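You operate a simulated robot arm through the tools that you are given. There is no shell and no other tool.

Carry out the task below with a simulated robot arm. There is one attempt and no reset: what you move stays moved.

JOB
Set the stop to the cream card's length, clamp it and slide the tube in the bed against it.

It is judged by the outcome, as a careful person would: the job done as asked, and still so three seconds after it is handed in. It fails if anything else is knocked over, pushed out of place, dropped, spilled or broken.

ROBOT AND FRAMES
A 6-joint arm with a fingered hand, fixed in place. Base frame: the origin is on the floor under the middle of its stand, x ahead of it, y to its left, z up; the work surface is at about z = 900. Units: mm, degrees, N and s.
With the tool pointing down near the work surface it reaches from about 180 to 880 mm from the base axis. Its first joint turns from -166.0 to 166.0 degrees. Payload 5 kg.
The tool frame sits at the grasp point between the pads (the TCP): z along the fingers, y along the line on which they close. The tips reach 36 mm beyond it. The gripper opens to 120 mm; its body begins 42 mm behind the TCP. The gripper is a hand of 4 fingers: y runs from the thumb to the fingers, the wrist lies at [-19, -123, -211] in the tool frame, and closing takes about 1.5 s.
Orientation is that of the tool frame in the base frame, as a unit quaternion [w, x, y, z]. With the fingers straight down and the wrist toward the robot, the tool's x, y and z point along [0, 1, 0], [1, 0, 0] and [0, 0, -1] of the base frame.

CONTROLS
- The arm moves only by the tool nudge_tool. Its arguments are lists of equal length, an entry for each row: "turn": the turn, a rotation vector about the tool's x, y, z in units of 4 degrees (1.0 is 4 degrees), a list of three; "dp": the shift along the tool's x, y, z in units of 50 mm (1.0 is 50 mm), a list of three. In form: {"turn": [[ax, ay, az], ...], "dp": [[dx, dy, dz], ...]}. A call has 1 to 20 rows; each row shifts and turns the commanded pose from where the row before left it, along the tool's axes as they then stand. "claw" is the gripper command, from -1 (shut) to 1 (fully open), values between in proportion, set as the call begins (left out, the last holds). A call with a number of a shift or a turn outside -1 to 1 is refused whole. Rows are played at 5 a second. More than 50 mm and 8.6 degrees between two rows, or a gripper value outside its range, and nothing of the call is played. Where a pose cannot be reached the arm comes as near as it can. A force on the tool above 40 N (or 10 N above the force at the start of the call, whichever is more), or a blocked arm, ends the call early, and 0.2 s more pass. The fingers move at their own pace (about 45 mm/s each) and stop on an object; they squeeze with about 32 N. The grip force told is the motor's: it shows also when the fingers shut on nothing. Time passes only in rows, and 0.2 s behind the last, so rows that do not move let the fingers close. It gives the time, the measured TCP pose, the force on the tool (base axes), the opening and the grip force at its end, in the units of the frame above (readings bear some noise), with the torque about the TCP (base axes, N m) and any sound that the robot's microphone picked up, and new pictures: "views" is both (left out), scene, wrist or none.
- Cameras (640 x 400 px; columns grow to the right, rows downward): "scene" is fixed at [399.3, -502.2, 1732.2]; the picture's right is [0.97, -0.24, 0.00], its down [-0.22, -0.89, -0.41] and it looks along [0.10, 0.40, -0.91] (base axes); focal length 223 px, centre (320, 200). "wrist" rides on the gripper at [73, -101, -142] in the tool frame; the picture's right is [-0.79, 0.29, -0.54], its down [-0.56, -0.70, 0.44] and it looks along [-0.25, 0.65, 0.71] (tool axes); focal length 280 px, centre (320, 200). There is no depth. A picture from a camera that has moved, and an enlarged one, comes with that camera's place and axes in the base frame and with its lens.
- slide_trunk(by): slides the trunk up (or, below 0, down) by that many mm; the arm rides with it, the base frame stays. It gives what a move gives, with no picture.
- curl_fingers(index, middle, ring, thumb_bend, thumb_turn): sets how far each is bent, from 0 (flat) to 1 (curled in); at 0.3 the hand is open as for a grip, at 0.7 the pads meet at the TCP. One left out holds its place. A second passes; each finger stops where it meets its share of the squeeze, and holds until it gets a number again. A gripper value or a shape takes the hand back. It gives what a move gives, with no picture; readings hold the bend of each and the force on the fingers (four entries, about 0 where the hand has none), thumb and palm. thumb_turn goes from beside the hand (0) to across from the fingers (1), as for a grip.
- grasp_type(shape): the hand has 4 fingers and takes this shape, open, in about a second: jaw (thumb against the fingers, like two jaws); tri (thumb and two fingers); tip (a fingertip pinch); poke (one finger out to press); point (the index stretched); flat (the hand flat); cup (the hand cupped); fist (a fist). The gripper value then closes the fingers along that shape, each until it touches; the sizes above hold for jaw. It gives what a move gives, with no picture.
- inspect(camera, box): a new picture of the part [left, top, right, bottom] of that camera's present view, enlarged. No time passes.
- sign_off(): hands the job in; it is judged then, once.

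Nothing tells you positions but the pictures and the camera data. Unless the task says otherwise, let go and move clear before handing in.

The tools are called by a JSON object that holds its "api" and its "payload". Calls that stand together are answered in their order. nudge_tool: Moves the arm, as the interface text tells. Its arguments: {"type":"object","properties":{"turn":{"type":"array","items":{"type":"array","items":{"type":"number"}}},"dp":{"type":"array","items":{"type":"array","items":{"type":"number"}}},"claw":{"type":"number"},"views":{"type":"string","enum":["both","scene","wrist","none"]}},"required":["turn","dp"]} The other tools are called the same way: slide_trunk (by) moves the trunk up or down; grasp_type (shape) gives the hand a shape; curl_fingers (index, middle, ring, thumb_bend, thumb_turn) moves the fingers one by one; inspect (camera, box) takes an enlarged picture of a part of a camera's view; sign_off () hands the job in.

At the start:

```text
t: 0.0
eef_pos: [710.0, -82.9, 1304.3]
orientation: [0.0, 0.707, 0.707, 0.0]
contact_force: [0.0, -1.1, -0.6]
wrist_torque: [-0.04, 0.0, 0.0]
gripper_width: 119.6
grip_force: 0.1
shape: jaw
bend: [0.3, 0.3, 0.3, 0.3, 0.98]
finger forces: [0.0, 0.0, 0.0, 0.1, 0.0, 0.0]
trunk travel left (down, up): [-775.0, 65.0]
```

scene: 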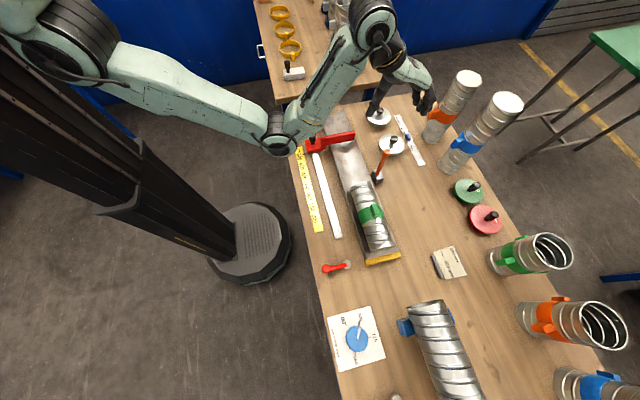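
wrist: 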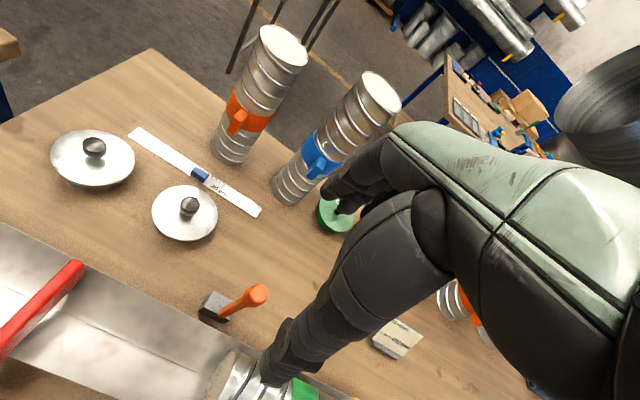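

I see a bench with a metal trough (the bed) holding a tube with a green band, a red stop across it, a yellow ruler, a cream strip beside it, and various lids, tubes and cards. I'll enlarge the scene to understand the details before moving.

{"api": "inspect", "payload": {"camera": "scene", "box": [280, 90, 440, 190]}}

{"api": "inspect", "payload": {"camera": "scene", "box": [280, 180, 440, 280]}}

{"api": "inspect", "payload": {"camera": "scene", "box": [300, 290, 460, 390]}}

{"api": "inspect", "payload": {"camera": "scene", "box": [400, 170, 560, 290]}}

```text
4.00 times, centred on (360, 140) of scene
camera zoom: at [399.3, -502.2, 1732.2], right [0.97, -0.24, 0.0], down [-0.22, -0.89, -0.41], along [0.1, 0.4, -0.91], focal length 894 px, centre (160, 440)
```

zoom: 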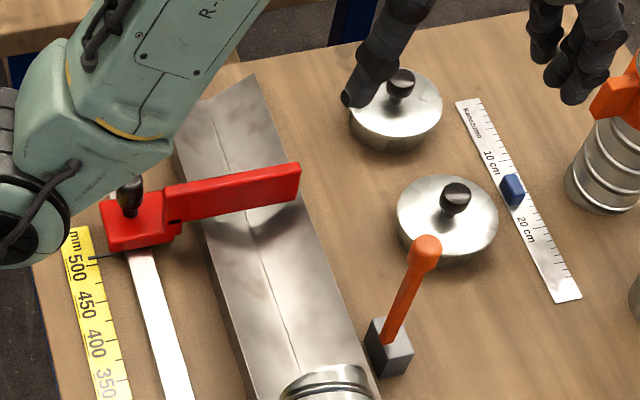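

```text
4.00 times, centred on (360, 230) of scene
camera zoom: at [399.3, -502.2, 1732.2], right [0.97, -0.24, 0.0], down [-0.22, -0.89, -0.41], along [0.1, 0.4, -0.91], focal length 894 px, centre (160, 80)
```

zoom: 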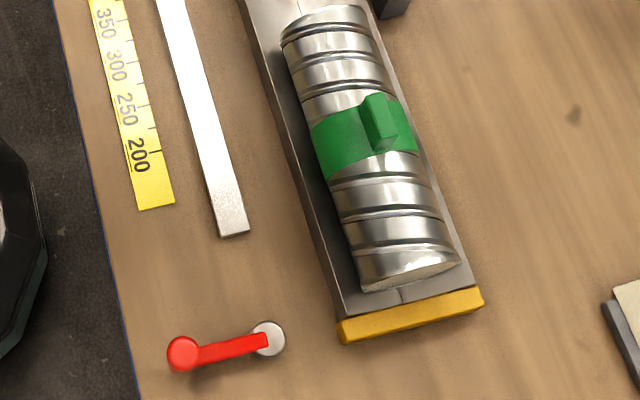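

```text
4.00 times, centred on (380, 340) of scene
camera zoom: at [399.3, -502.2, 1732.2], right [0.97, -0.24, 0.0], down [-0.22, -0.89, -0.41], along [0.1, 0.4, -0.91], focal length 894 px, centre (80, -360)
```

zoom: 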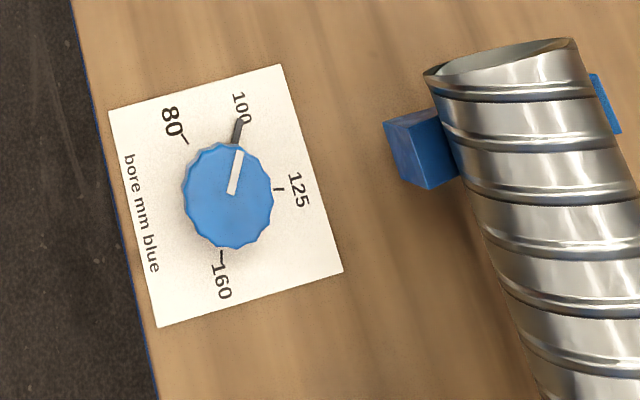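

```text
3.33 times, centred on (480, 230) of scene
camera zoom: at [399.3, -502.2, 1732.2], right [0.97, -0.24, 0.0], down [-0.22, -0.89, -0.41], along [0.1, 0.4, -0.91], focal length 745 px, centre (-213, 100)
```

zoom: 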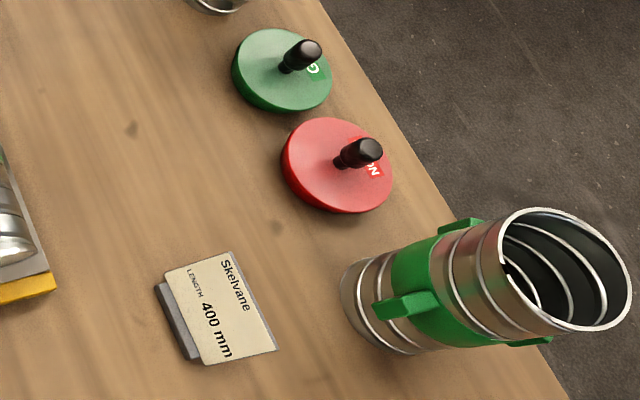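

I see the cream card reading "Skelvane, LENGTH 400 mm", the stop's pointer near 500 on the yellow scale, and a red lever near the rail's end. I'll enlarge these parts further before moving.

{"api": "inspect", "payload": {"camera": "scene", "box": [290, 125, 354, 165]}}

{"api": "inspect", "payload": {"camera": "scene", "box": [310, 245, 374, 285]}}

{"api": "inspect", "payload": {"camera": "scene", "box": [425, 240, 489, 280]}}

{"api": "inspect", "payload": {"camera": "scene", "box": [290, 165, 354, 205]}}

{"api": "inspect", "payload": {"camera": "scene", "box": [290, 200, 354, 240]}}

{"api": "inspect", "payload": {"camera": "scene", "box": [370, 110, 434, 150]}}

```text
10.00 times, centred on (322, 145) of scene
camera zoom: at [399.3, -502.2, 1732.2], right [0.97, -0.24, 0.0], down [-0.22, -0.89, -0.41], along [0.1, 0.4, -0.91], focal length 2234 px, centre (300, 750)
```

zoom: 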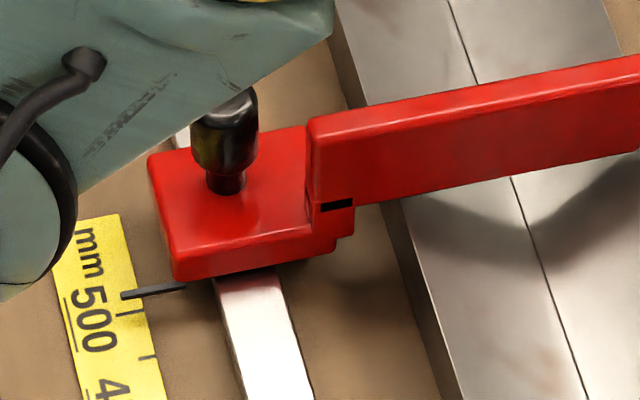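

```text
10.00 times, centred on (342, 265) of scene
camera zoom: at [399.3, -502.2, 1732.2], right [0.97, -0.24, 0.0], down [-0.22, -0.89, -0.41], along [0.1, 0.4, -0.91], focal length 2234 px, centre (100, -450)
```

zoom: 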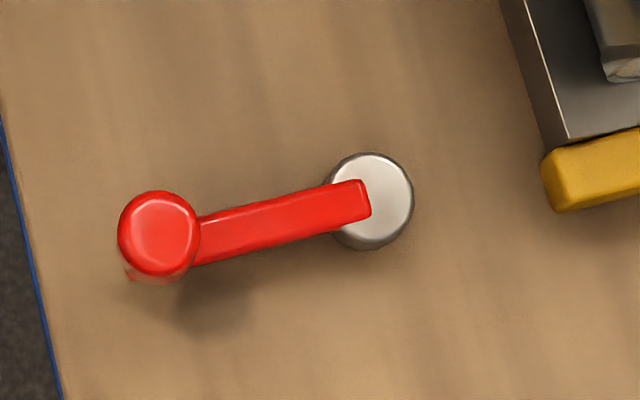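

```text
10.00 times, centred on (457, 260) of scene
camera zoom: at [399.3, -502.2, 1732.2], right [0.97, -0.24, 0.0], down [-0.22, -0.89, -0.41], along [0.1, 0.4, -0.91], focal length 2234 px, centre (-1050, -400)
```

zoom: 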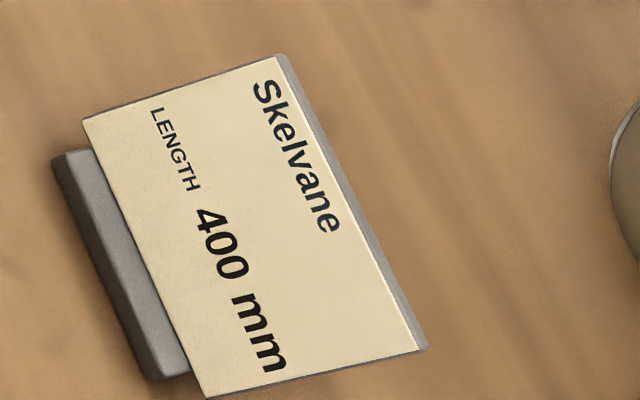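

```text
10.00 times, centred on (322, 185) of scene
camera zoom: at [399.3, -502.2, 1732.2], right [0.97, -0.24, 0.0], down [-0.22, -0.89, -0.41], along [0.1, 0.4, -0.91], focal length 2234 px, centre (300, 350)
```

zoom: 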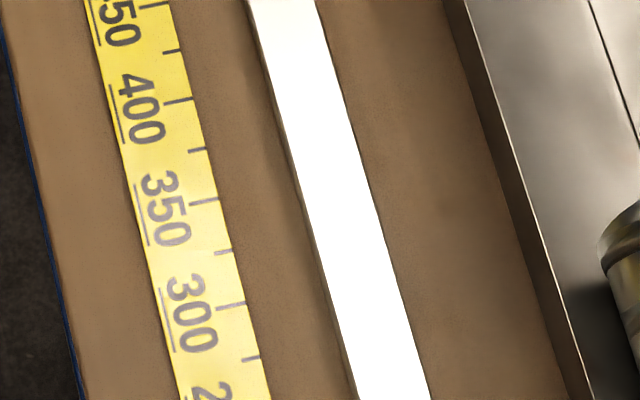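

```text
10.00 times, centred on (322, 220) of scene
camera zoom: at [399.3, -502.2, 1732.2], right [0.97, -0.24, 0.0], down [-0.22, -0.89, -0.41], along [0.1, 0.4, -0.91], focal length 2234 px, centre (300, 0)
```

zoom: 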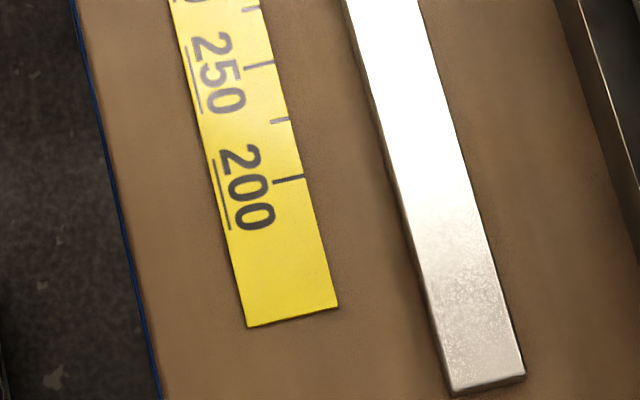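

```text
10.00 times, centred on (402, 130) of scene
camera zoom: at [399.3, -502.2, 1732.2], right [0.97, -0.24, 0.0], down [-0.22, -0.89, -0.41], along [0.1, 0.4, -0.91], focal length 2234 px, centre (-500, 900)
```

zoom: 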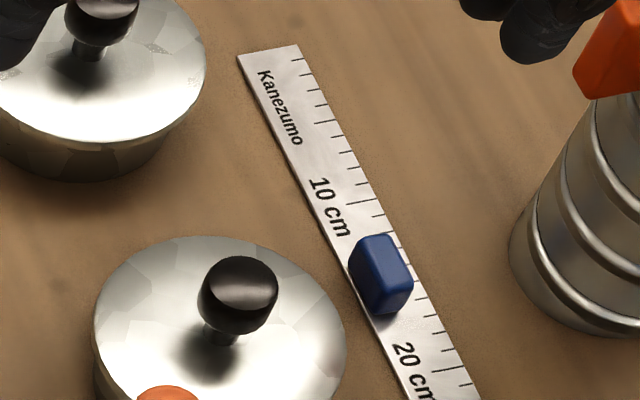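

The cream card says 400 mm. The yellow scale runs along the rail in base +y, with 400 at about y = -14. The stop's pointer is just past 500, at about y = +92. Next I'll bring the wrist camera nearer the stop in free air to look at the knob and pointer.

{"api": "nudge_tool", "payload": {"turn": [[0, 0, 0], [0, 0, 0], [0, 0, 0], [0, 0, 0], [0, 0, 0]], "dp": [[0.426, -0.64, 0.2], [0.426, -0.64, 0.2], [0.426, -0.64, 0.2], [0.426, -0.64, 0.2], [0.426, -0.64, 0.2]]}}

```text
t: 1.2
eef_pos: [585.2, 22.2, 1207.6]
orientation: [0.002, 0.708, 0.706, 0.002]
contact_force: [-0.7, 0.6, 0.1]
wrist_torque: [0.04, -0.03, 0.0]
gripper_width: 119.5
grip_force: 0.0
shape: jaw
bend: [0.3, 0.3, 0.3, 0.3, 0.98]
finger forces: [0.1, 0.1, 0.1, 0.1, 0.0, 0.0]
out of reach, approached as far as the arm can: row 1, 2, 3, 4, 5
trunk travel left (down, up): [-775.0, 65.0]
camera wrist: at [482.7, 94.1, 1349.1], right [0.28, -0.79, 0.54], down [-0.7, -0.56, -0.45], along [0.66, -0.25, -0.71], focal length 280 px, centre (320, 200)
```

scene: 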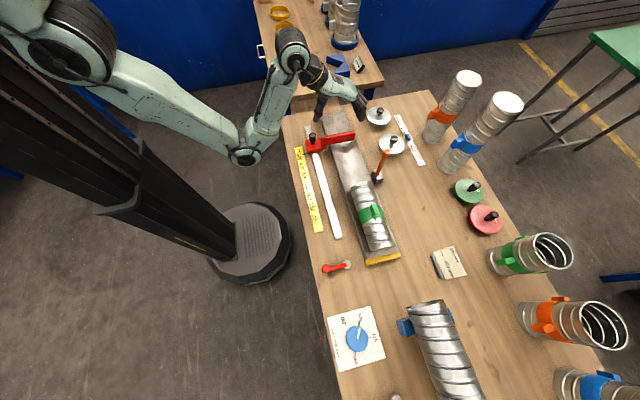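
wrist: 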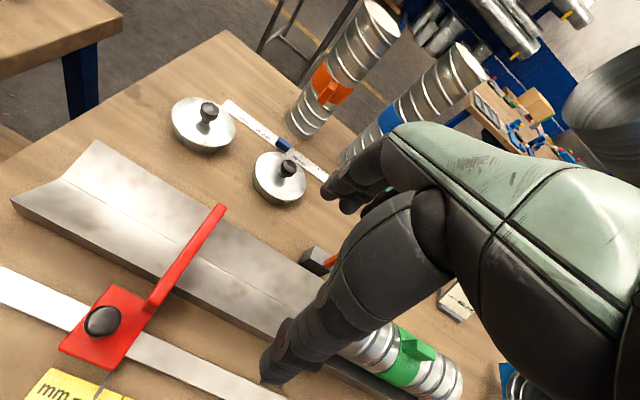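

The wrist view shows the stop's red block with a black knob, the rail, and the yellow scale at the lower edge. The arm couldn't hold the height it was told at this distance, so I'll go lower and nearer to the stop for a better look.

{"api": "nudge_tool", "payload": {"turn": [[0, 0, 0], [0, 0, 0], [0, 0, 0], [0, 0, 0]], "dp": [[0.3, -0.5, 0.5], [0.3, -0.5, 0.5], [0.3, -0.5, 0.5], [0.3, -0.5, 0.5]]}}

```text
t: 2.2
eef_pos: [483.3, 83.1, 1106.6]
orientation: [0.001, 0.707, 0.707, 0.001]
contact_force: [-0.5, 0.5, -1.1]
wrist_torque: [0.01, -0.05, 0.01]
gripper_width: 119.6
grip_force: 0.1
shape: jaw
bend: [0.3, 0.3, 0.3, 0.3, 0.98]
finger forces: [0.0, 0.0, 0.0, 0.0, 0.1, 0.0]
trunk travel left (down, up): [-775.0, 65.0]
camera wrist: at [381.9, 155.4, 1248.8], right [0.29, -0.79, 0.54], down [-0.7, -0.56, -0.44], along [0.65, -0.25, -0.71], focal length 280 px, centre (320, 200)
```

scene: 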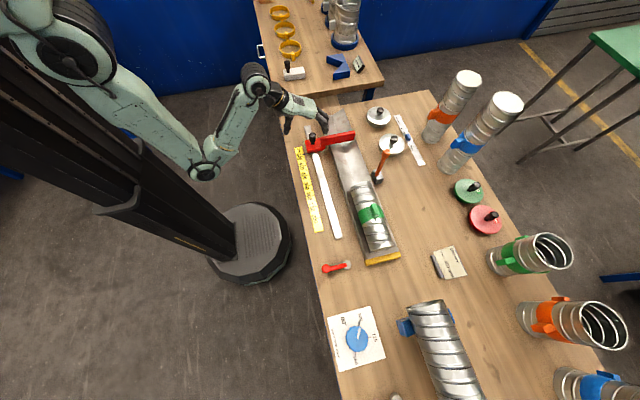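
wrist: 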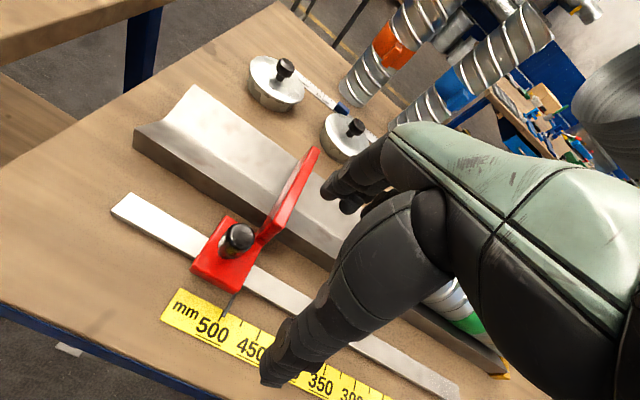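

The stop is clearly in view with the pointer beside the 500 mark. I'll enlarge it for the pointer reading and the block's shape.

{"api": "inspect", "payload": {"camera": "wrist", "box": [150, 200, 310, 300]}}

{"api": "inspect", "payload": {"camera": "wrist", "box": [155, 280, 283, 360]}}

{"api": "inspect", "payload": {"camera": "scene", "box": [290, 120, 370, 170]}}

```text
4.00 times, centred on (230, 250) of wrist
camera zoom: at [381.9, 155.4, 1248.8], right [0.29, -0.79, 0.54], down [-0.7, -0.56, -0.44], along [0.65, -0.25, -0.71], focal length 1122 px, centre (680, 0)
```

zoom: 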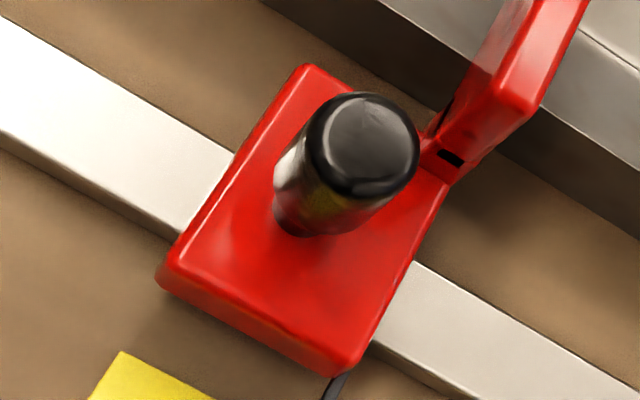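

```text
5.00 times, centred on (219, 320) of wrist
camera zoom: at [381.9, 155.4, 1248.8], right [0.29, -0.79, 0.54], down [-0.7, -0.56, -0.44], along [0.65, -0.25, -0.71], focal length 1402 px, centre (825, -400)
```

zoom: 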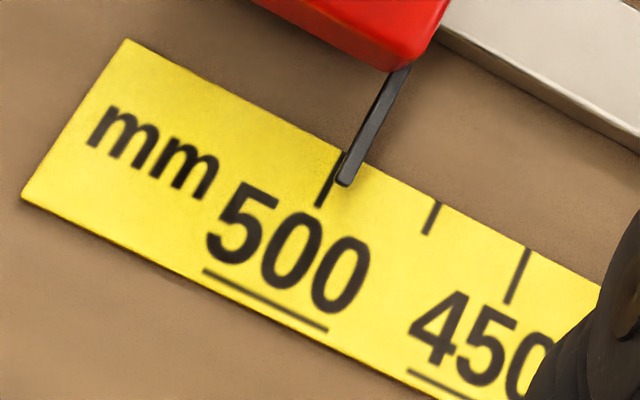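

```text
8.00 times, centred on (330, 145) of scene
camera zoom: at [399.3, -502.2, 1732.2], right [0.97, -0.24, 0.0], down [-0.22, -0.89, -0.41], along [0.1, 0.4, -0.91], focal length 1787 px, centre (240, 640)
```

zoom: 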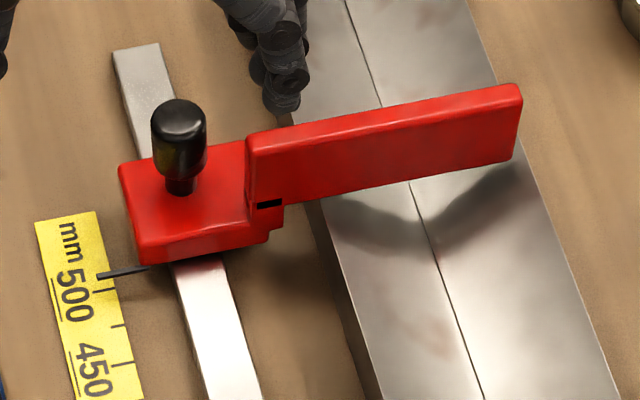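

The pointer sits about 17 mm above the scale and, combining both views, reads about 500, so the stop must move 100 mm toward -y. The black knob is near [520, 127] with its top at about z = 985, beside the blade. I'll turn the hand a quarter turn so it closes along the slide direction and keeps clear of the blade.

{"api": "nudge_tool", "payload": {"turn": [[0, 0, -1], [0, 0, -1], [0, 0, -1], [0, 0, -1], [0, 0, -1], [0, 0, -1], [0, 0, -1], [0, 0, -1], [0, 0, -1], [0, 0, -1], [0, 0, -1], [0, 0, -1], [0, 0, -1], [0, 0, -1], [0, 0, -1], [0, 0, -1], [0, 0, -1], [0, 0, -1], [0, 0, -1], [0, 0, -1]], "dp": [[0, 0, 0], [0, 0, 0], [0, 0, 0], [0, 0, 0], [0, 0, 0], [0, 0, 0], [0, 0, 0], [0, 0, 0], [0, 0, 0], [0, 0, 0], [0, 0, 0], [0, 0, 0], [0, 0, 0], [0, 0, 0], [0, 0, 0], [0, 0, 0], [0, 0, 0], [0, 0, 0], [0, 0, 0], [0, 0, 0]], "views": "both"}}

```text
t: 6.4
eef_pos: [500.3, 99.1, 1070.3]
orientation: [0.001, 0.088, 0.996, 0.0]
contact_force: [-0.8, -0.2, 0.5]
wrist_torque: [-0.02, 0.03, -0.02]
gripper_width: 119.9
grip_force: 0.1
shape: jaw
bend: [0.3, 0.3, 0.3, 0.3, 0.98]
finger forces: [0.0, 0.0, 0.0, 0.1, 0.0, 0.1]
out of reach, approached as far as the arm can: row 17, 18, 19, 20
trunk travel left (down, up): [-775.0, 65.0]
camera wrist: at [410.4, 12.5, 1211.8], right [0.83, 0.14, 0.54], down [0.43, -0.79, -0.44], along [0.36, 0.6, -0.71], focal length 280 px, centre (320, 200)
```

scene: 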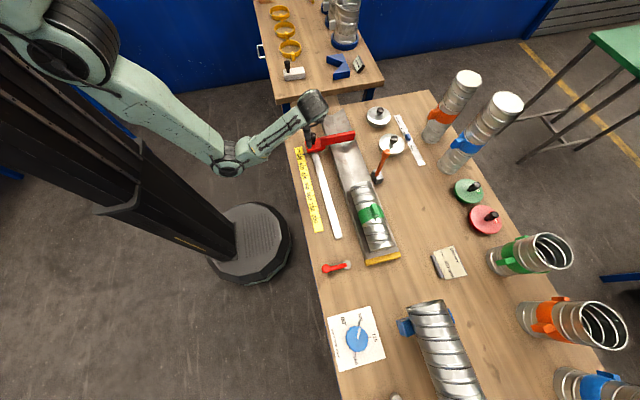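
wrist: 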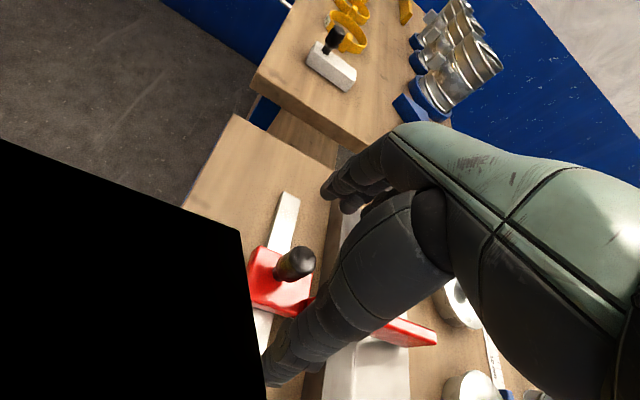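

I see the quarter turn was cut short by a few degrees as the arm is folded tight here, and the forearm now covers the left of the wrist view. The knob is visible; I'll enlarge it to fix its place before lowering over it.

{"api": "inspect", "payload": {"camera": "wrist", "box": [240, 210, 368, 290]}}

{"api": "inspect", "payload": {"camera": "scene", "box": [290, 120, 370, 170]}}

```text
5.00 times, centred on (304, 250) of wrist
camera zoom: at [410.4, 12.5, 1211.8], right [0.83, 0.14, 0.54], down [0.43, -0.79, -0.44], along [0.36, 0.6, -0.71], focal length 1402 px, centre (400, -50)
```

zoom: 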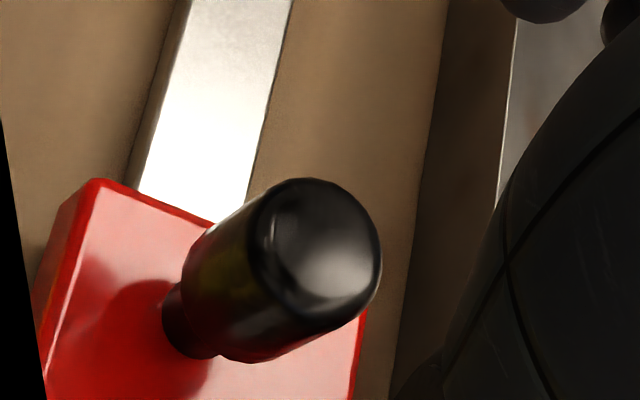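

```text
8.00 times, centred on (330, 145) of scene
camera zoom: at [399.3, -502.2, 1732.2], right [0.97, -0.24, 0.0], down [-0.22, -0.89, -0.41], along [0.1, 0.4, -0.91], focal length 1787 px, centre (240, 640)
```

zoom: 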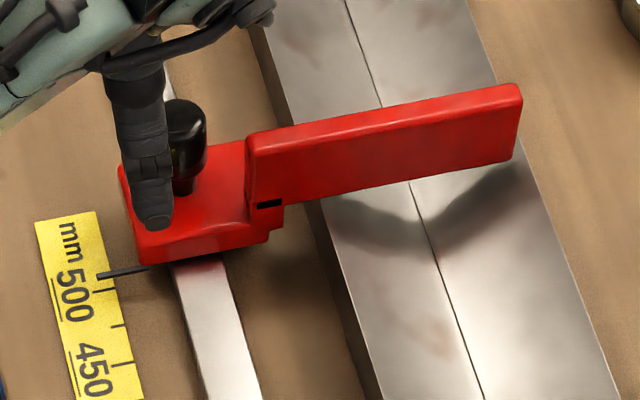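

The knob checks out at about [521, 128], spanning z from 926 to 985, and the block's top is at about z = 926. I'll move the open hand over it and lower part of the way.

{"api": "nudge_tool", "payload": {"turn": [[0, 0, 0], [0, 0, 0], [0, 0, 0], [0, 0, 0]], "dp": [[-0.306, 0.642, 0], [0, 0, 0.4], [0, 0, 0.4], [0, 0, 0.4]], "views": "both"}}

```text
t: 7.4
eef_pos: [520.2, 127.5, 1010.5]
orientation: [0.0, 0.087, 0.996, 0.0]
contact_force: [0.5, -0.6, -0.1]
wrist_torque: [-0.01, -0.02, -0.03]
gripper_width: 119.7
grip_force: 0.0
shape: jaw
bend: [0.3, 0.3, 0.3, 0.3, 0.98]
finger forces: [0.0, 0.0, 0.0, 0.0, 0.0, 0.1]
trunk travel left (down, up): [-775.0, 65.0]
camera wrist: at [431.2, 41.4, 1152.6], right [0.83, 0.15, 0.54], down [0.43, -0.79, -0.44], along [0.36, 0.6, -0.71], focal length 280 px, centre (320, 200)
```

scene: 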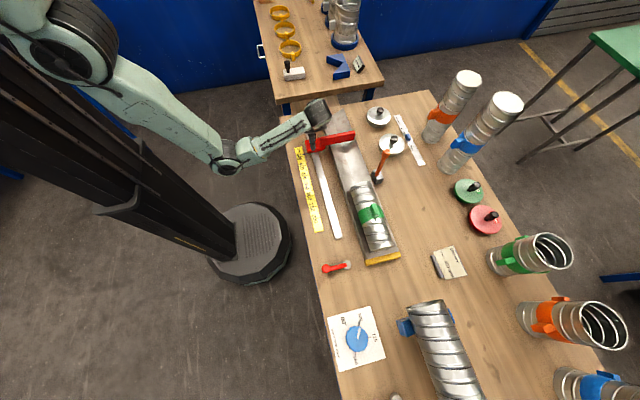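
wrist: 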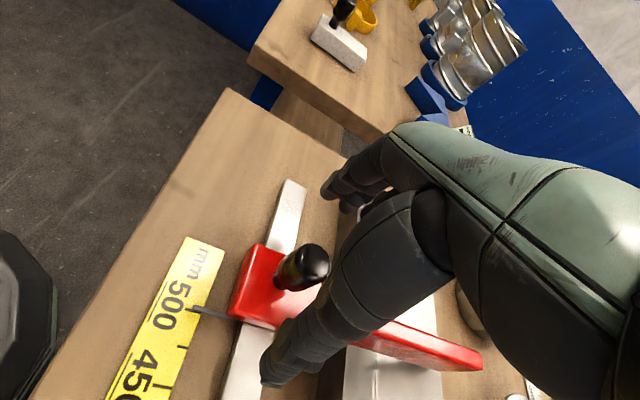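

The forearm has cleared the view and I can see the pointer near 500 and the knob between thumb and fingers. I'll lower the remaining 40 mm.

{"api": "nudge_tool", "payload": {"turn": [[0, 0, 0], [0, 0, 0]], "dp": [[0.0, 0.0, 0.4], [0, 0, 0.4]], "views": "both"}}

{"api": "inspect", "payload": {"camera": "wrist", "box": [180, 200, 372, 320]}}

{"api": "inspect", "payload": {"camera": "scene", "box": [290, 120, 370, 170]}}

```text
t: 8.0
eef_pos: [520.5, 127.4, 970.5]
orientation: [-0.001, 0.087, 0.996, 0.0]
contact_force: [-0.6, 0.3, 0.0]
wrist_torque: [-0.01, 0.02, -0.03]
gripper_width: 119.8
grip_force: 0.1
shape: jaw
bend: [0.3, 0.3, 0.3, 0.3, 0.98]
finger forces: [0.0, 0.1, 0.0, 0.0, 0.0, 0.0]
trunk travel left (down, up): [-775.0, 65.0]
camera wrist: at [431.3, 40.2, 1111.7], right [0.83, 0.15, 0.54], down [0.43, -0.79, -0.44], along [0.36, 0.6, -0.71], focal length 280 px, centre (320, 200)
```

scene: 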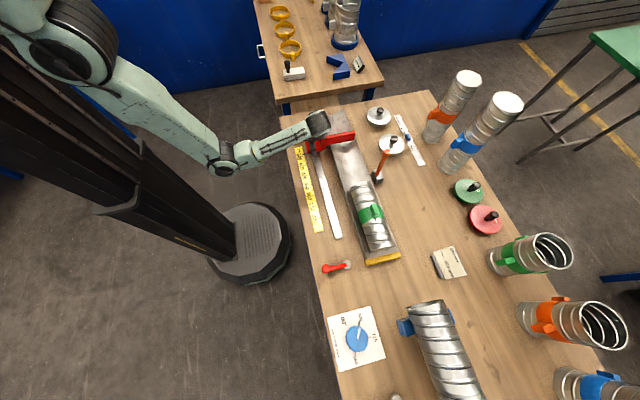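
wrist: 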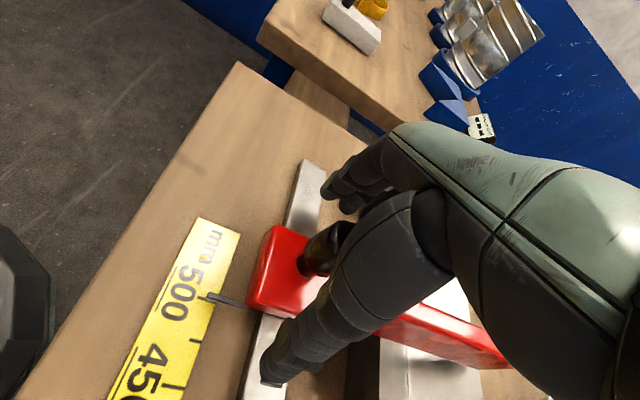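

```text
3.33 times, centred on (276, 260) of wrist
camera zoom: at [431.3, 40.2, 1111.7], right [0.83, 0.15, 0.54], down [0.43, -0.79, -0.44], along [0.36, 0.6, -0.71], focal length 935 px, centre (467, 0)
```

zoom: 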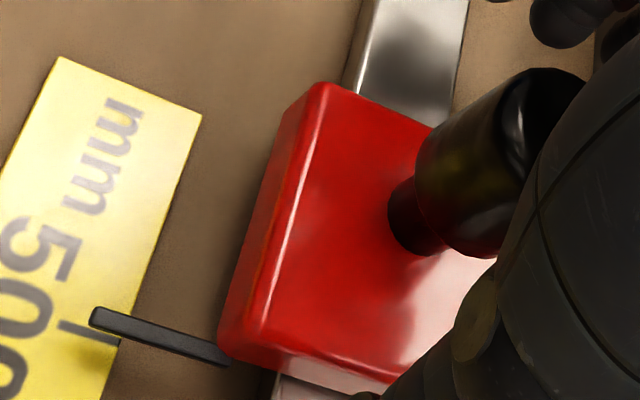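

```text
8.00 times, centred on (330, 145) of scene
camera zoom: at [399.3, -502.2, 1732.2], right [0.97, -0.24, 0.0], down [-0.22, -0.89, -0.41], along [0.1, 0.4, -0.91], focal length 1787 px, centre (240, 640)
```

zoom: 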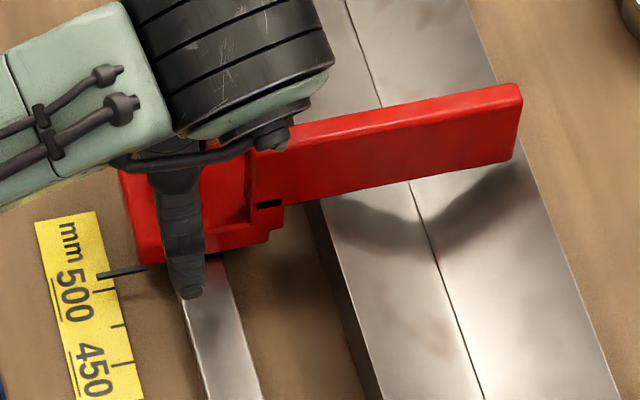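

The hand straddles the knob with no contact. I'll close the fingers on it with the arm held still.

{"api": "nudge_tool", "payload": {"turn": [[0, 0, 0], [0, 0, 0], [0, 0, 0], [0, 0, 0], [0, 0, 0], [0, 0, 0], [0, 0, 0], [0, 0, 0], [0, 0, 0]], "dp": [[0, 0, 0], [0, 0, 0], [0, 0, 0], [0, 0, 0], [0, 0, 0], [0, 0, 0], [0, 0, 0], [0, 0, 0], [0, 0, 0]], "claw": -1, "views": "both"}}

{"api": "inspect", "payload": {"camera": "wrist", "box": [180, 200, 372, 320]}}

{"api": "inspect", "payload": {"camera": "scene", "box": [290, 120, 370, 170]}}

```text
t: 10.0
eef_pos: [521.4, 127.1, 970.8]
orientation: [0.001, 0.087, 0.996, 0.001]
contact_force: [3.2, 3.6, 13.1]
wrist_torque: [0.6, -0.18, 0.11]
gripper_width: 38.7
grip_force: 32.4
shape: jaw
bend: [0.73, 0.53, 0.62, 0.72, 1.0]
finger forces: [25.1, 12.7, 0.0, 0.0, 26.8, 0.1]
trunk travel left (down, up): [-775.0, 65.0]
camera wrist: at [430.9, 40.2, 1112.8], right [0.83, 0.15, 0.54], down [0.43, -0.79, -0.44], along [0.36, 0.6, -0.71], focal length 280 px, centre (320, 200)
```

scene: 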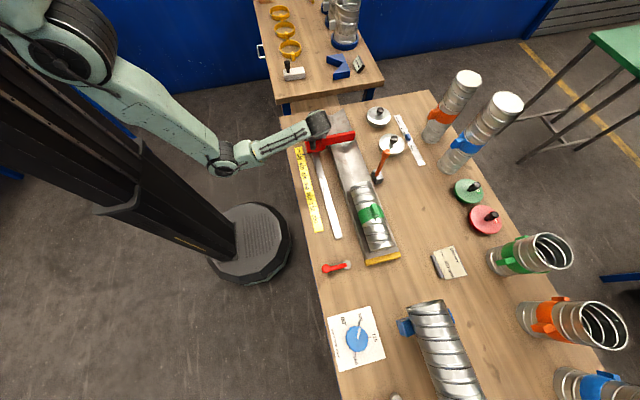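
wrist: 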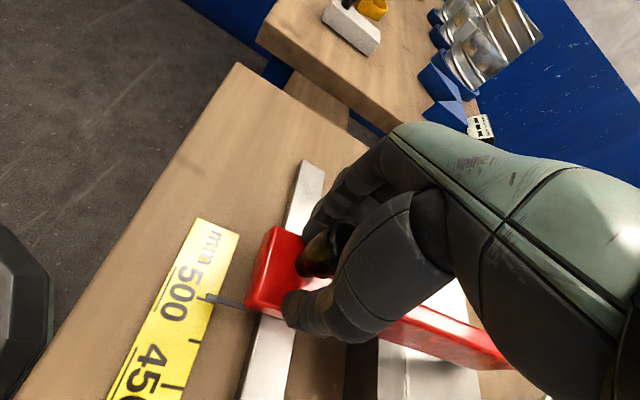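

```text
3.33 times, centred on (276, 260) of wrist
camera zoom: at [430.9, 40.2, 1112.8], right [0.83, 0.15, 0.54], down [0.43, -0.79, -0.44], along [0.36, 0.6, -0.71], focal length 935 px, centre (467, 0)
```

zoom: 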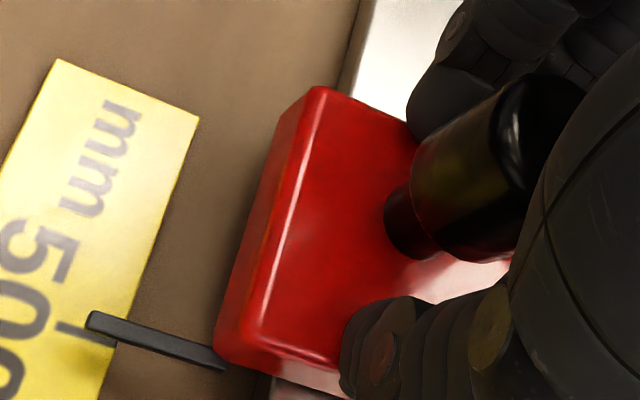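

```text
8.00 times, centred on (330, 145) of scene
camera zoom: at [399.3, -502.2, 1732.2], right [0.97, -0.24, 0.0], down [-0.22, -0.89, -0.41], along [0.1, 0.4, -0.91], focal length 1787 px, centre (240, 640)
```

zoom: 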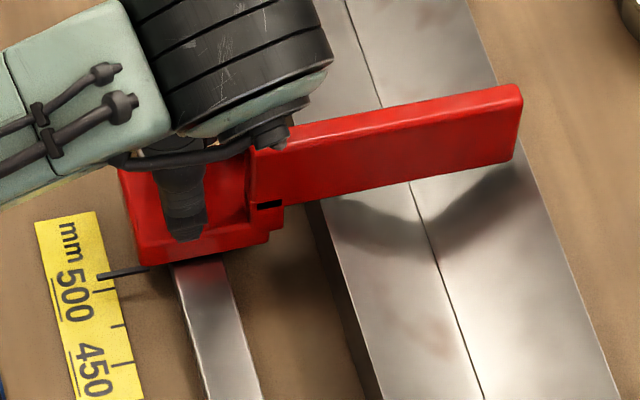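

The knob is held firmly with about 32 N of grip. I'll slide it 20 mm toward -y as a trial and check that the stop follows freely.

{"api": "nudge_tool", "payload": {"turn": [[0, 0, 0], [0, 0, 0], [0, 0, 0]], "dp": [[-0.0347, -0.197, 0], [-0.0347, -0.197, 0], [0, 0, 0]], "views": "both"}}

{"api": "inspect", "payload": {"camera": "wrist", "box": [150, 200, 342, 320]}}

{"api": "inspect", "payload": {"camera": "scene", "box": [290, 125, 370, 175]}}

```text
t: 10.7
eef_pos: [520.7, 117.1, 971.6]
orientation: [0.001, 0.084, 0.996, 0.007]
contact_force: [-5.2, 29.6, 8.7]
wrist_torque: [1.72, 0.0, 0.57]
gripper_width: 35.1
grip_force: 32.1
shape: jaw
bend: [0.72, 0.49, 0.62, 0.8, 1.0]
finger forces: [23.7, 23.3, 0.0, 0.1, 12.3, 0.0]
trunk travel left (down, up): [-775.0, 65.0]
stopped in row 3: the force on the tool passed its limit at 44 N (the readings are from after the stop); the commanded pose is now the measured one
camera wrist: at [431.1, 26.3, 1113.2], right [0.82, 0.15, 0.55], down [0.44, -0.78, -0.45], along [0.36, 0.61, -0.7], focal length 280 px, centre (320, 200)
```

scene: 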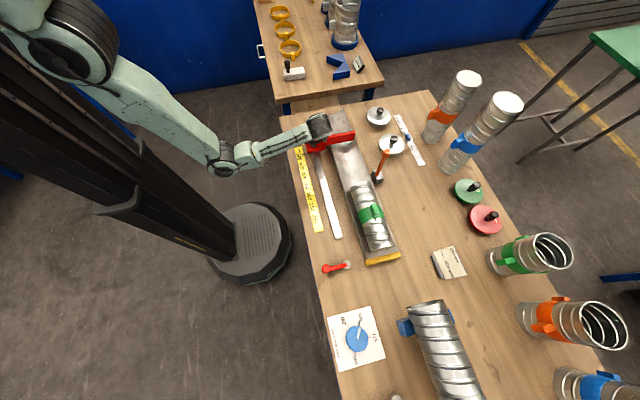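
wrist: 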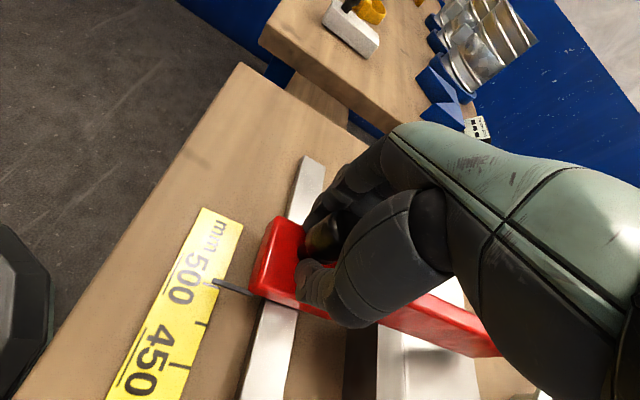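

```text
3.33 times, centred on (246, 260) of wrist
camera zoom: at [431.1, 26.3, 1113.2], right [0.82, 0.15, 0.55], down [0.44, -0.78, -0.45], along [0.36, 0.61, -0.7], focal length 935 px, centre (567, 0)
```

zoom: 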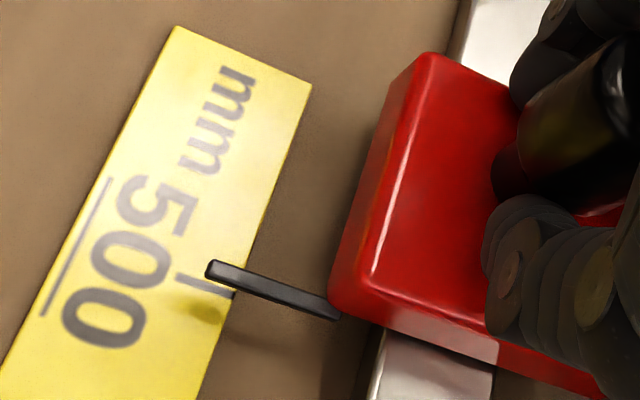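

```text
8.00 times, centred on (330, 150) of scene
camera zoom: at [399.3, -502.2, 1732.2], right [0.97, -0.24, 0.0], down [-0.22, -0.89, -0.41], along [0.1, 0.4, -0.91], focal length 1787 px, centre (240, 600)
```

zoom: 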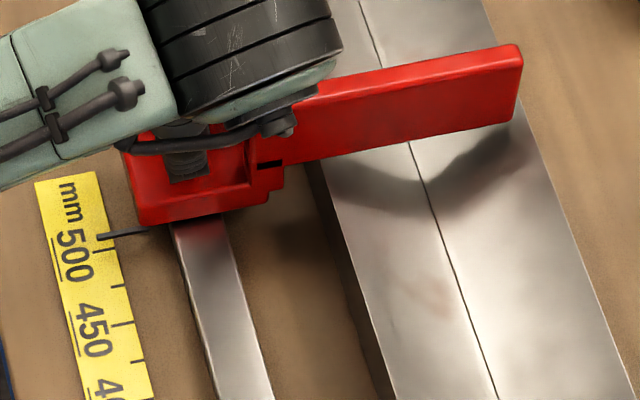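

The stop didn't budge at 44 N and the pointer is still at 500, so it seems to be clamped at the moment. I'll let go of the knob, rise clear and look at the red lever.

{"api": "nudge_tool", "payload": {"turn": [[0, 0, 0], [0, 0, 0], [0, 0, 0], [0, 0, 0], [0, 0, 0], [0, 0, 0], [0, 0, 0], [0, 0, 0]], "dp": [[0.0347, 0.197, 0], [0, 0, 0], [0, 0, 0], [0, 0, 0], [0, 0, 0], [0, 0, 0], [0, 0, 0], [0, 0, 0]], "claw": 1, "views": "wrist"}}

```text
t: 12.4
eef_pos: [521.8, 120.4, 972.3]
orientation: [0.001, 0.086, 0.996, 0.005]
contact_force: [0.1, 0.4, 0.2]
wrist_torque: [0.01, 0.0, -0.01]
gripper_width: 119.6
grip_force: 0.1
shape: jaw
bend: [0.3, 0.3, 0.3, 0.3, 0.98]
finger forces: [0.0, 0.0, 0.0, 0.1, 0.1, 0.0]
trunk travel left (down, up): [-775.0, 65.0]
camera wrist: at [432.0, 32.9, 1112.6], right [0.83, 0.14, 0.55], down [0.43, -0.78, -0.45], along [0.36, 0.61, -0.71], focal length 280 px, centre (320, 200)
```

wrist: 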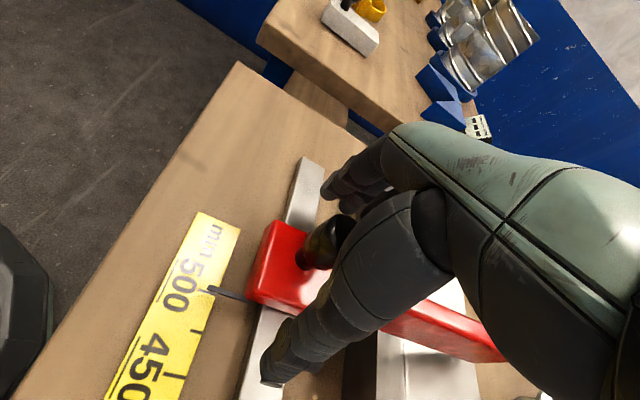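

The knob is free again. I'll rise, turn the hand back to its first orientation and travel toward the lever.

{"api": "nudge_tool", "payload": {"turn": [[0, 0, 0], [0, 0, 0], [0, 0, 1], [0, 0, 1], [0, 0, 1], [0, 0, 1], [0, 0, 1], [0, 0, 1], [0, 0, 1], [0, 0, 1], [0, 0, 1], [0, 0, 1], [0, 0, 1], [0, 0, 1], [0, 0, 1], [0, 0, 1], [0, 0, 1], [0, 0, 1], [0, 0, 1], [0, 0, 1]], "dp": [[0, 0, -0.8], [0, 0, -0.8], [0, 0, 0], [0, 0, 0], [0, 0, 0], [0, 0, 0], [0, 0, 0], [0, 0, 0], [0, 0, 0], [0, 0, 0], [0, 0, 0], [0, 0, 0], [0, 0, 0], [0, 0, 0], [0, 0, 0], [0, 0, 0], [0, 0, 0], [0, 0, 0], [0, 0, 0], [0, 0, 0]], "views": "none"}}

```text
t: 16.6
eef_pos: [521.5, 119.6, 1052.3]
orientation: [-0.002, 0.657, 0.754, 0.006]
contact_force: [-0.6, -0.2, -0.1]
wrist_torque: [-0.03, -0.01, 0.01]
gripper_width: 119.4
grip_force: 0.1
shape: jaw
bend: [0.3, 0.3, 0.3, 0.3, 0.98]
finger forces: [0.0, 0.0, 0.1, 0.0, 0.0, 0.0]
trunk travel left (down, up): [-775.0, 65.0]
```

I'll finish the small turn and travel along the left side of the bench to view the lever.

{"api": "nudge_tool", "payload": {"turn": [[0, 0, 1], [0, 0, 1], [0, 0, 0], [0, 0, 0], [0, 0, 0], [0, 0, 0], [0, 0, 0], [0, 0, 0], [0, 0, 0], [0, 0, 0], [0, 0, 0], [0, 0, 0], [0, 0, 0], [0, 0, 0]], "dp": [[0, 0, 0], [0, 0, 0], [-0.83, -0.3, -0.03], [-0.83, -0.3, -0.03], [-0.83, -0.3, -0.03], [-0.83, -0.3, -0.03], [-0.83, -0.3, -0.03], [-0.83, -0.3, -0.03], [-0.83, -0.3, -0.03], [-0.83, -0.3, -0.03], [-0.83, -0.3, -0.03], [-0.83, -0.3, -0.03], [-0.83, -0.3, -0.03], [-0.83, -0.3, -0.03]], "views": "both"}}

```text
t: 19.6
eef_pos: [341.9, -382.3, 1064.4]
orientation: [-0.002, 0.706, 0.708, 0.005]
contact_force: [-0.1, 0.2, -0.7]
wrist_torque: [0.02, -0.02, -0.02]
gripper_width: 119.8
grip_force: 0.0
shape: jaw
bend: [0.3, 0.3, 0.3, 0.3, 0.98]
finger forces: [0.1, 0.1, 0.1, 0.1, 0.1, 0.1]
trunk travel left (down, up): [-775.0, 65.0]
camera wrist: at [239.6, -311.2, 1206.2], right [0.29, -0.79, 0.53], down [-0.7, -0.56, -0.45], along [0.66, -0.24, -0.71], focal length 280 px, centre (320, 200)
```

scene: 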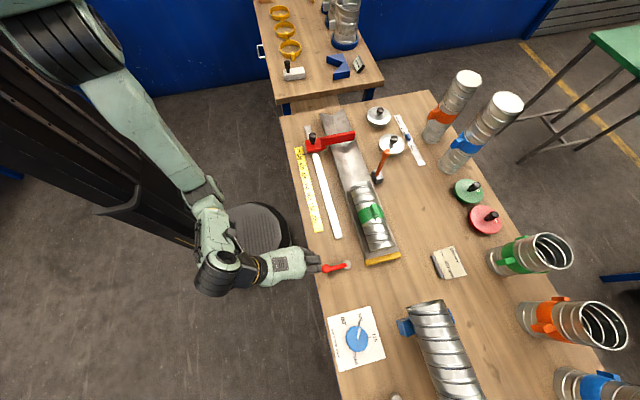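
wrist: 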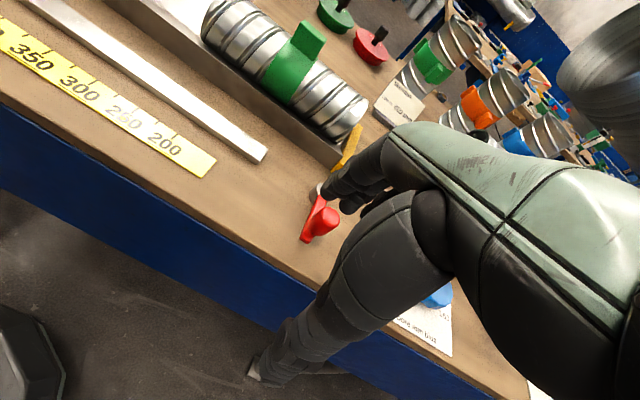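

{"api": "inspect", "payload": {"camera": "wrist", "box": [270, 170, 366, 250]}}

{"api": "inspect", "payload": {"camera": "scene", "box": [290, 235, 370, 285]}}

{"api": "inspect", "payload": {"camera": "scene", "box": [290, 110, 370, 160]}}

```text
5.00 times, centred on (318, 210) of wrist
camera zoom: at [239.6, -311.2, 1206.2], right [0.29, -0.79, 0.53], down [-0.7, -0.56, -0.45], along [0.66, -0.24, -0.71], focal length 1402 px, centre (330, 150)
```

zoom: 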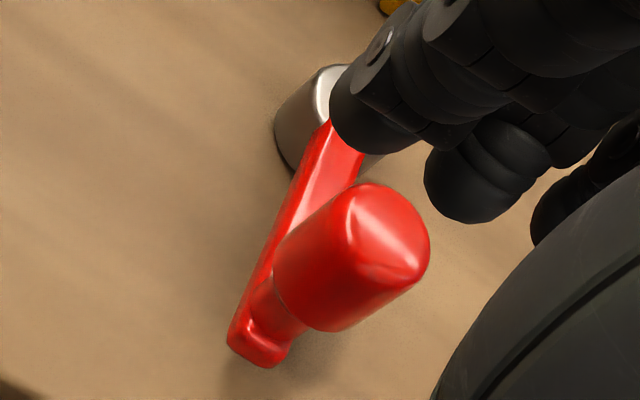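

```text
8.00 times, centred on (330, 260) of scene
camera zoom: at [399.3, -502.2, 1732.2], right [0.97, -0.24, 0.0], down [-0.22, -0.89, -0.41], along [0.1, 0.4, -0.91], focal length 1787 px, centre (240, -280)
```

zoom: 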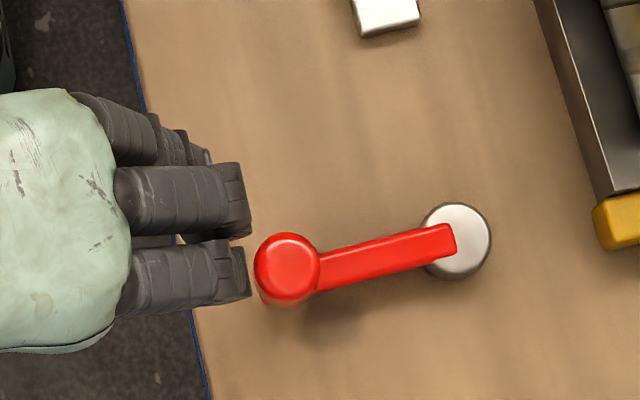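

```text
8.00 times, centred on (330, 135) of scene
camera zoom: at [399.3, -502.2, 1732.2], right [0.97, -0.24, 0.0], down [-0.22, -0.89, -0.41], along [0.1, 0.4, -0.91], focal length 1787 px, centre (240, 720)
```

zoom: 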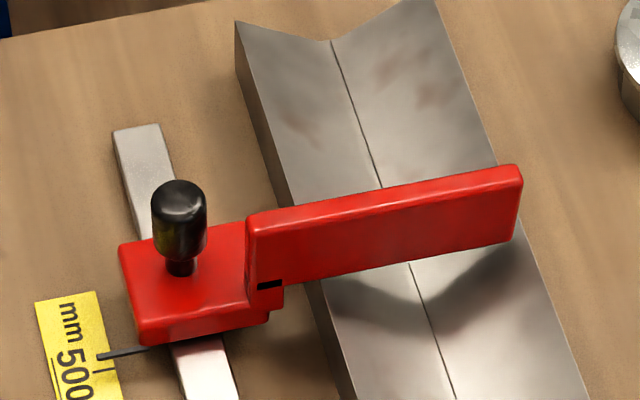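

The lever is a silver pivot at about [521, -413] with a red arm and an upright round handle at about [442, -411], top at z ≈ 976. I'll bring the hand over the handle and turn it so it closes along the lever's swing direction.

{"api": "nudge_tool", "payload": {"turn": [[0, 0, 0], [0, 0, 0], [0, 0, 0], [0, 0, -1], [0, 0, -1], [0, 0, -1], [0, 0, -1], [0, 0, -1], [0, 0, -1], [0, 0, -1], [0, 0, -1], [0, 0, -1], [0, 0, -1], [0, 0, -1], [0, 0, -1], [0, 0, -1], [0, 0, -1], [0, 0, -1], [0, 0, -1], [0, 0, -1]], "dp": [[-0.19, 0.67, 0], [-0.19, 0.67, 0], [-0.19, 0.67, 0], [0, 0, 0], [0, 0, 0], [0, 0, 0], [0, 0, 0], [0, 0, 0], [0, 0, 0], [0, 0, 0], [0, 0, 0], [0, 0, 0], [0, 0, 0], [0, 0, 0], [0, 0, 0], [0, 0, 0], [0, 0, 0], [0, 0, 0], [0, 0, 0], [0, 0, 0]], "views": "both"}}

```text
t: 23.9
eef_pos: [475.7, -427.6, 1027.9]
orientation: [0.001, 0.189, 0.982, 0.005]
contact_force: [0.2, -0.2, -0.3]
wrist_torque: [0.03, 0.0, -0.03]
gripper_width: 119.8
grip_force: 0.0
shape: jaw
bend: [0.3, 0.3, 0.3, 0.3, 0.98]
finger forces: [0.0, 0.0, 0.0, 0.1, 0.1, 0.1]
out of reach, approached as far as the arm can: row 14, 15, 16, 17, 18, 19, 20
trunk travel left (down, up): [-775.0, 65.0]
camera wrist: at [369.9, -496.4, 1169.3], right [0.84, -0.03, 0.54], down [0.26, -0.85, -0.45], along [0.48, 0.52, -0.71], focal length 280 px, centre (320, 200)
```

scene: 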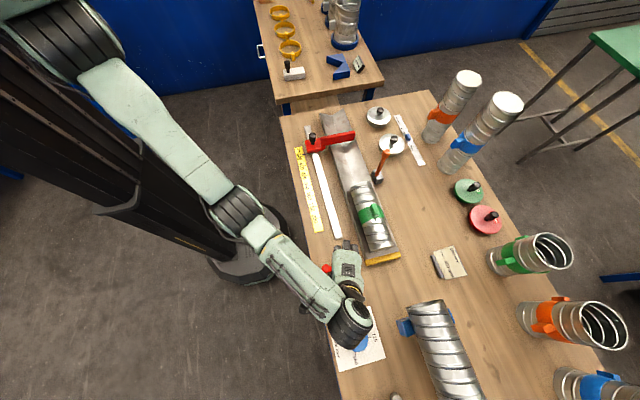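
wrist: 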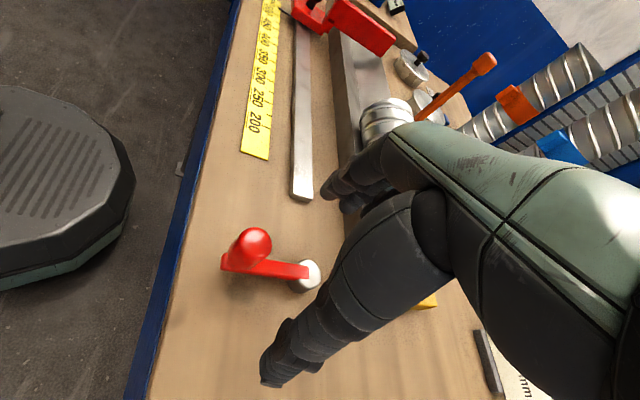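

I see the lever clearly, standing across the rail line, but the arm is folded close to its limit here. Raising the trunk should give it more room to extend downward.

{"api": "slide_trunk", "payload": {"by": 62}}

{"api": "nudge_tool", "payload": {"turn": [[0, 0, 0], [0, 0, 0], [0, 0, 0], [0, 0, 0]], "dp": [[0, 0, 0.7], [0.38, 0.03, 0.3], [0.38, 0.03, 0.1], [0, 0, 0]], "views": "both"}}

```text
t: 24.9
eef_pos: [476.2, -427.7, 1089.7]
orientation: [0.0, 0.19, 0.982, 0.005]
contact_force: [0.0, 0.7, -0.1]
wrist_torque: [-0.02, -0.02, -0.02]
gripper_width: 119.7
grip_force: 0.0
shape: jaw
bend: [0.3, 0.3, 0.3, 0.3, 0.98]
finger forces: [0.0, 0.1, 0.1, 0.0, 0.0, 0.0]
trunk travel left (down, up): [-837.0, 3.0]
```

```text
t: 25.9
eef_pos: [442.1, -411.0, 1034.2]
orientation: [0.0, 0.19, 0.982, 0.005]
contact_force: [0.5, 0.0, 0.6]
wrist_torque: [-0.01, -0.01, -0.03]
gripper_width: 119.6
grip_force: 0.0
shape: jaw
bend: [0.3, 0.3, 0.3, 0.3, 0.98]
finger forces: [0.0, 0.1, 0.1, 0.0, 0.0, 0.0]
trunk travel left (down, up): [-837.0, 3.0]
camera wrist: at [336.6, -478.8, 1176.6], right [0.84, -0.03, 0.54], down [0.26, -0.85, -0.45], along [0.48, 0.52, -0.71], focal length 280 px, centre (320, 200)
```

scene: 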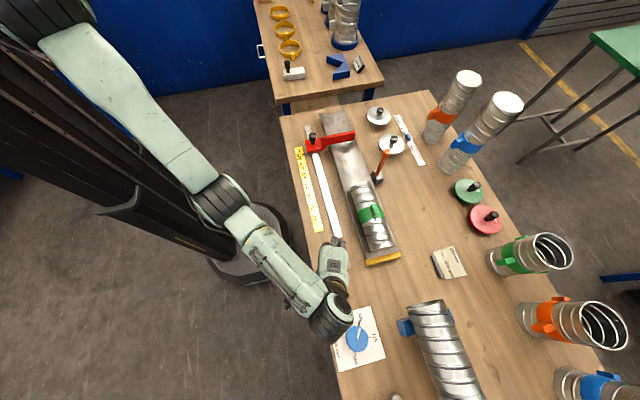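
wrist: 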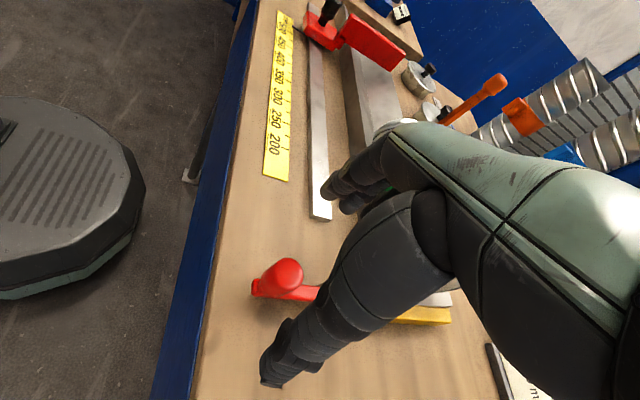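

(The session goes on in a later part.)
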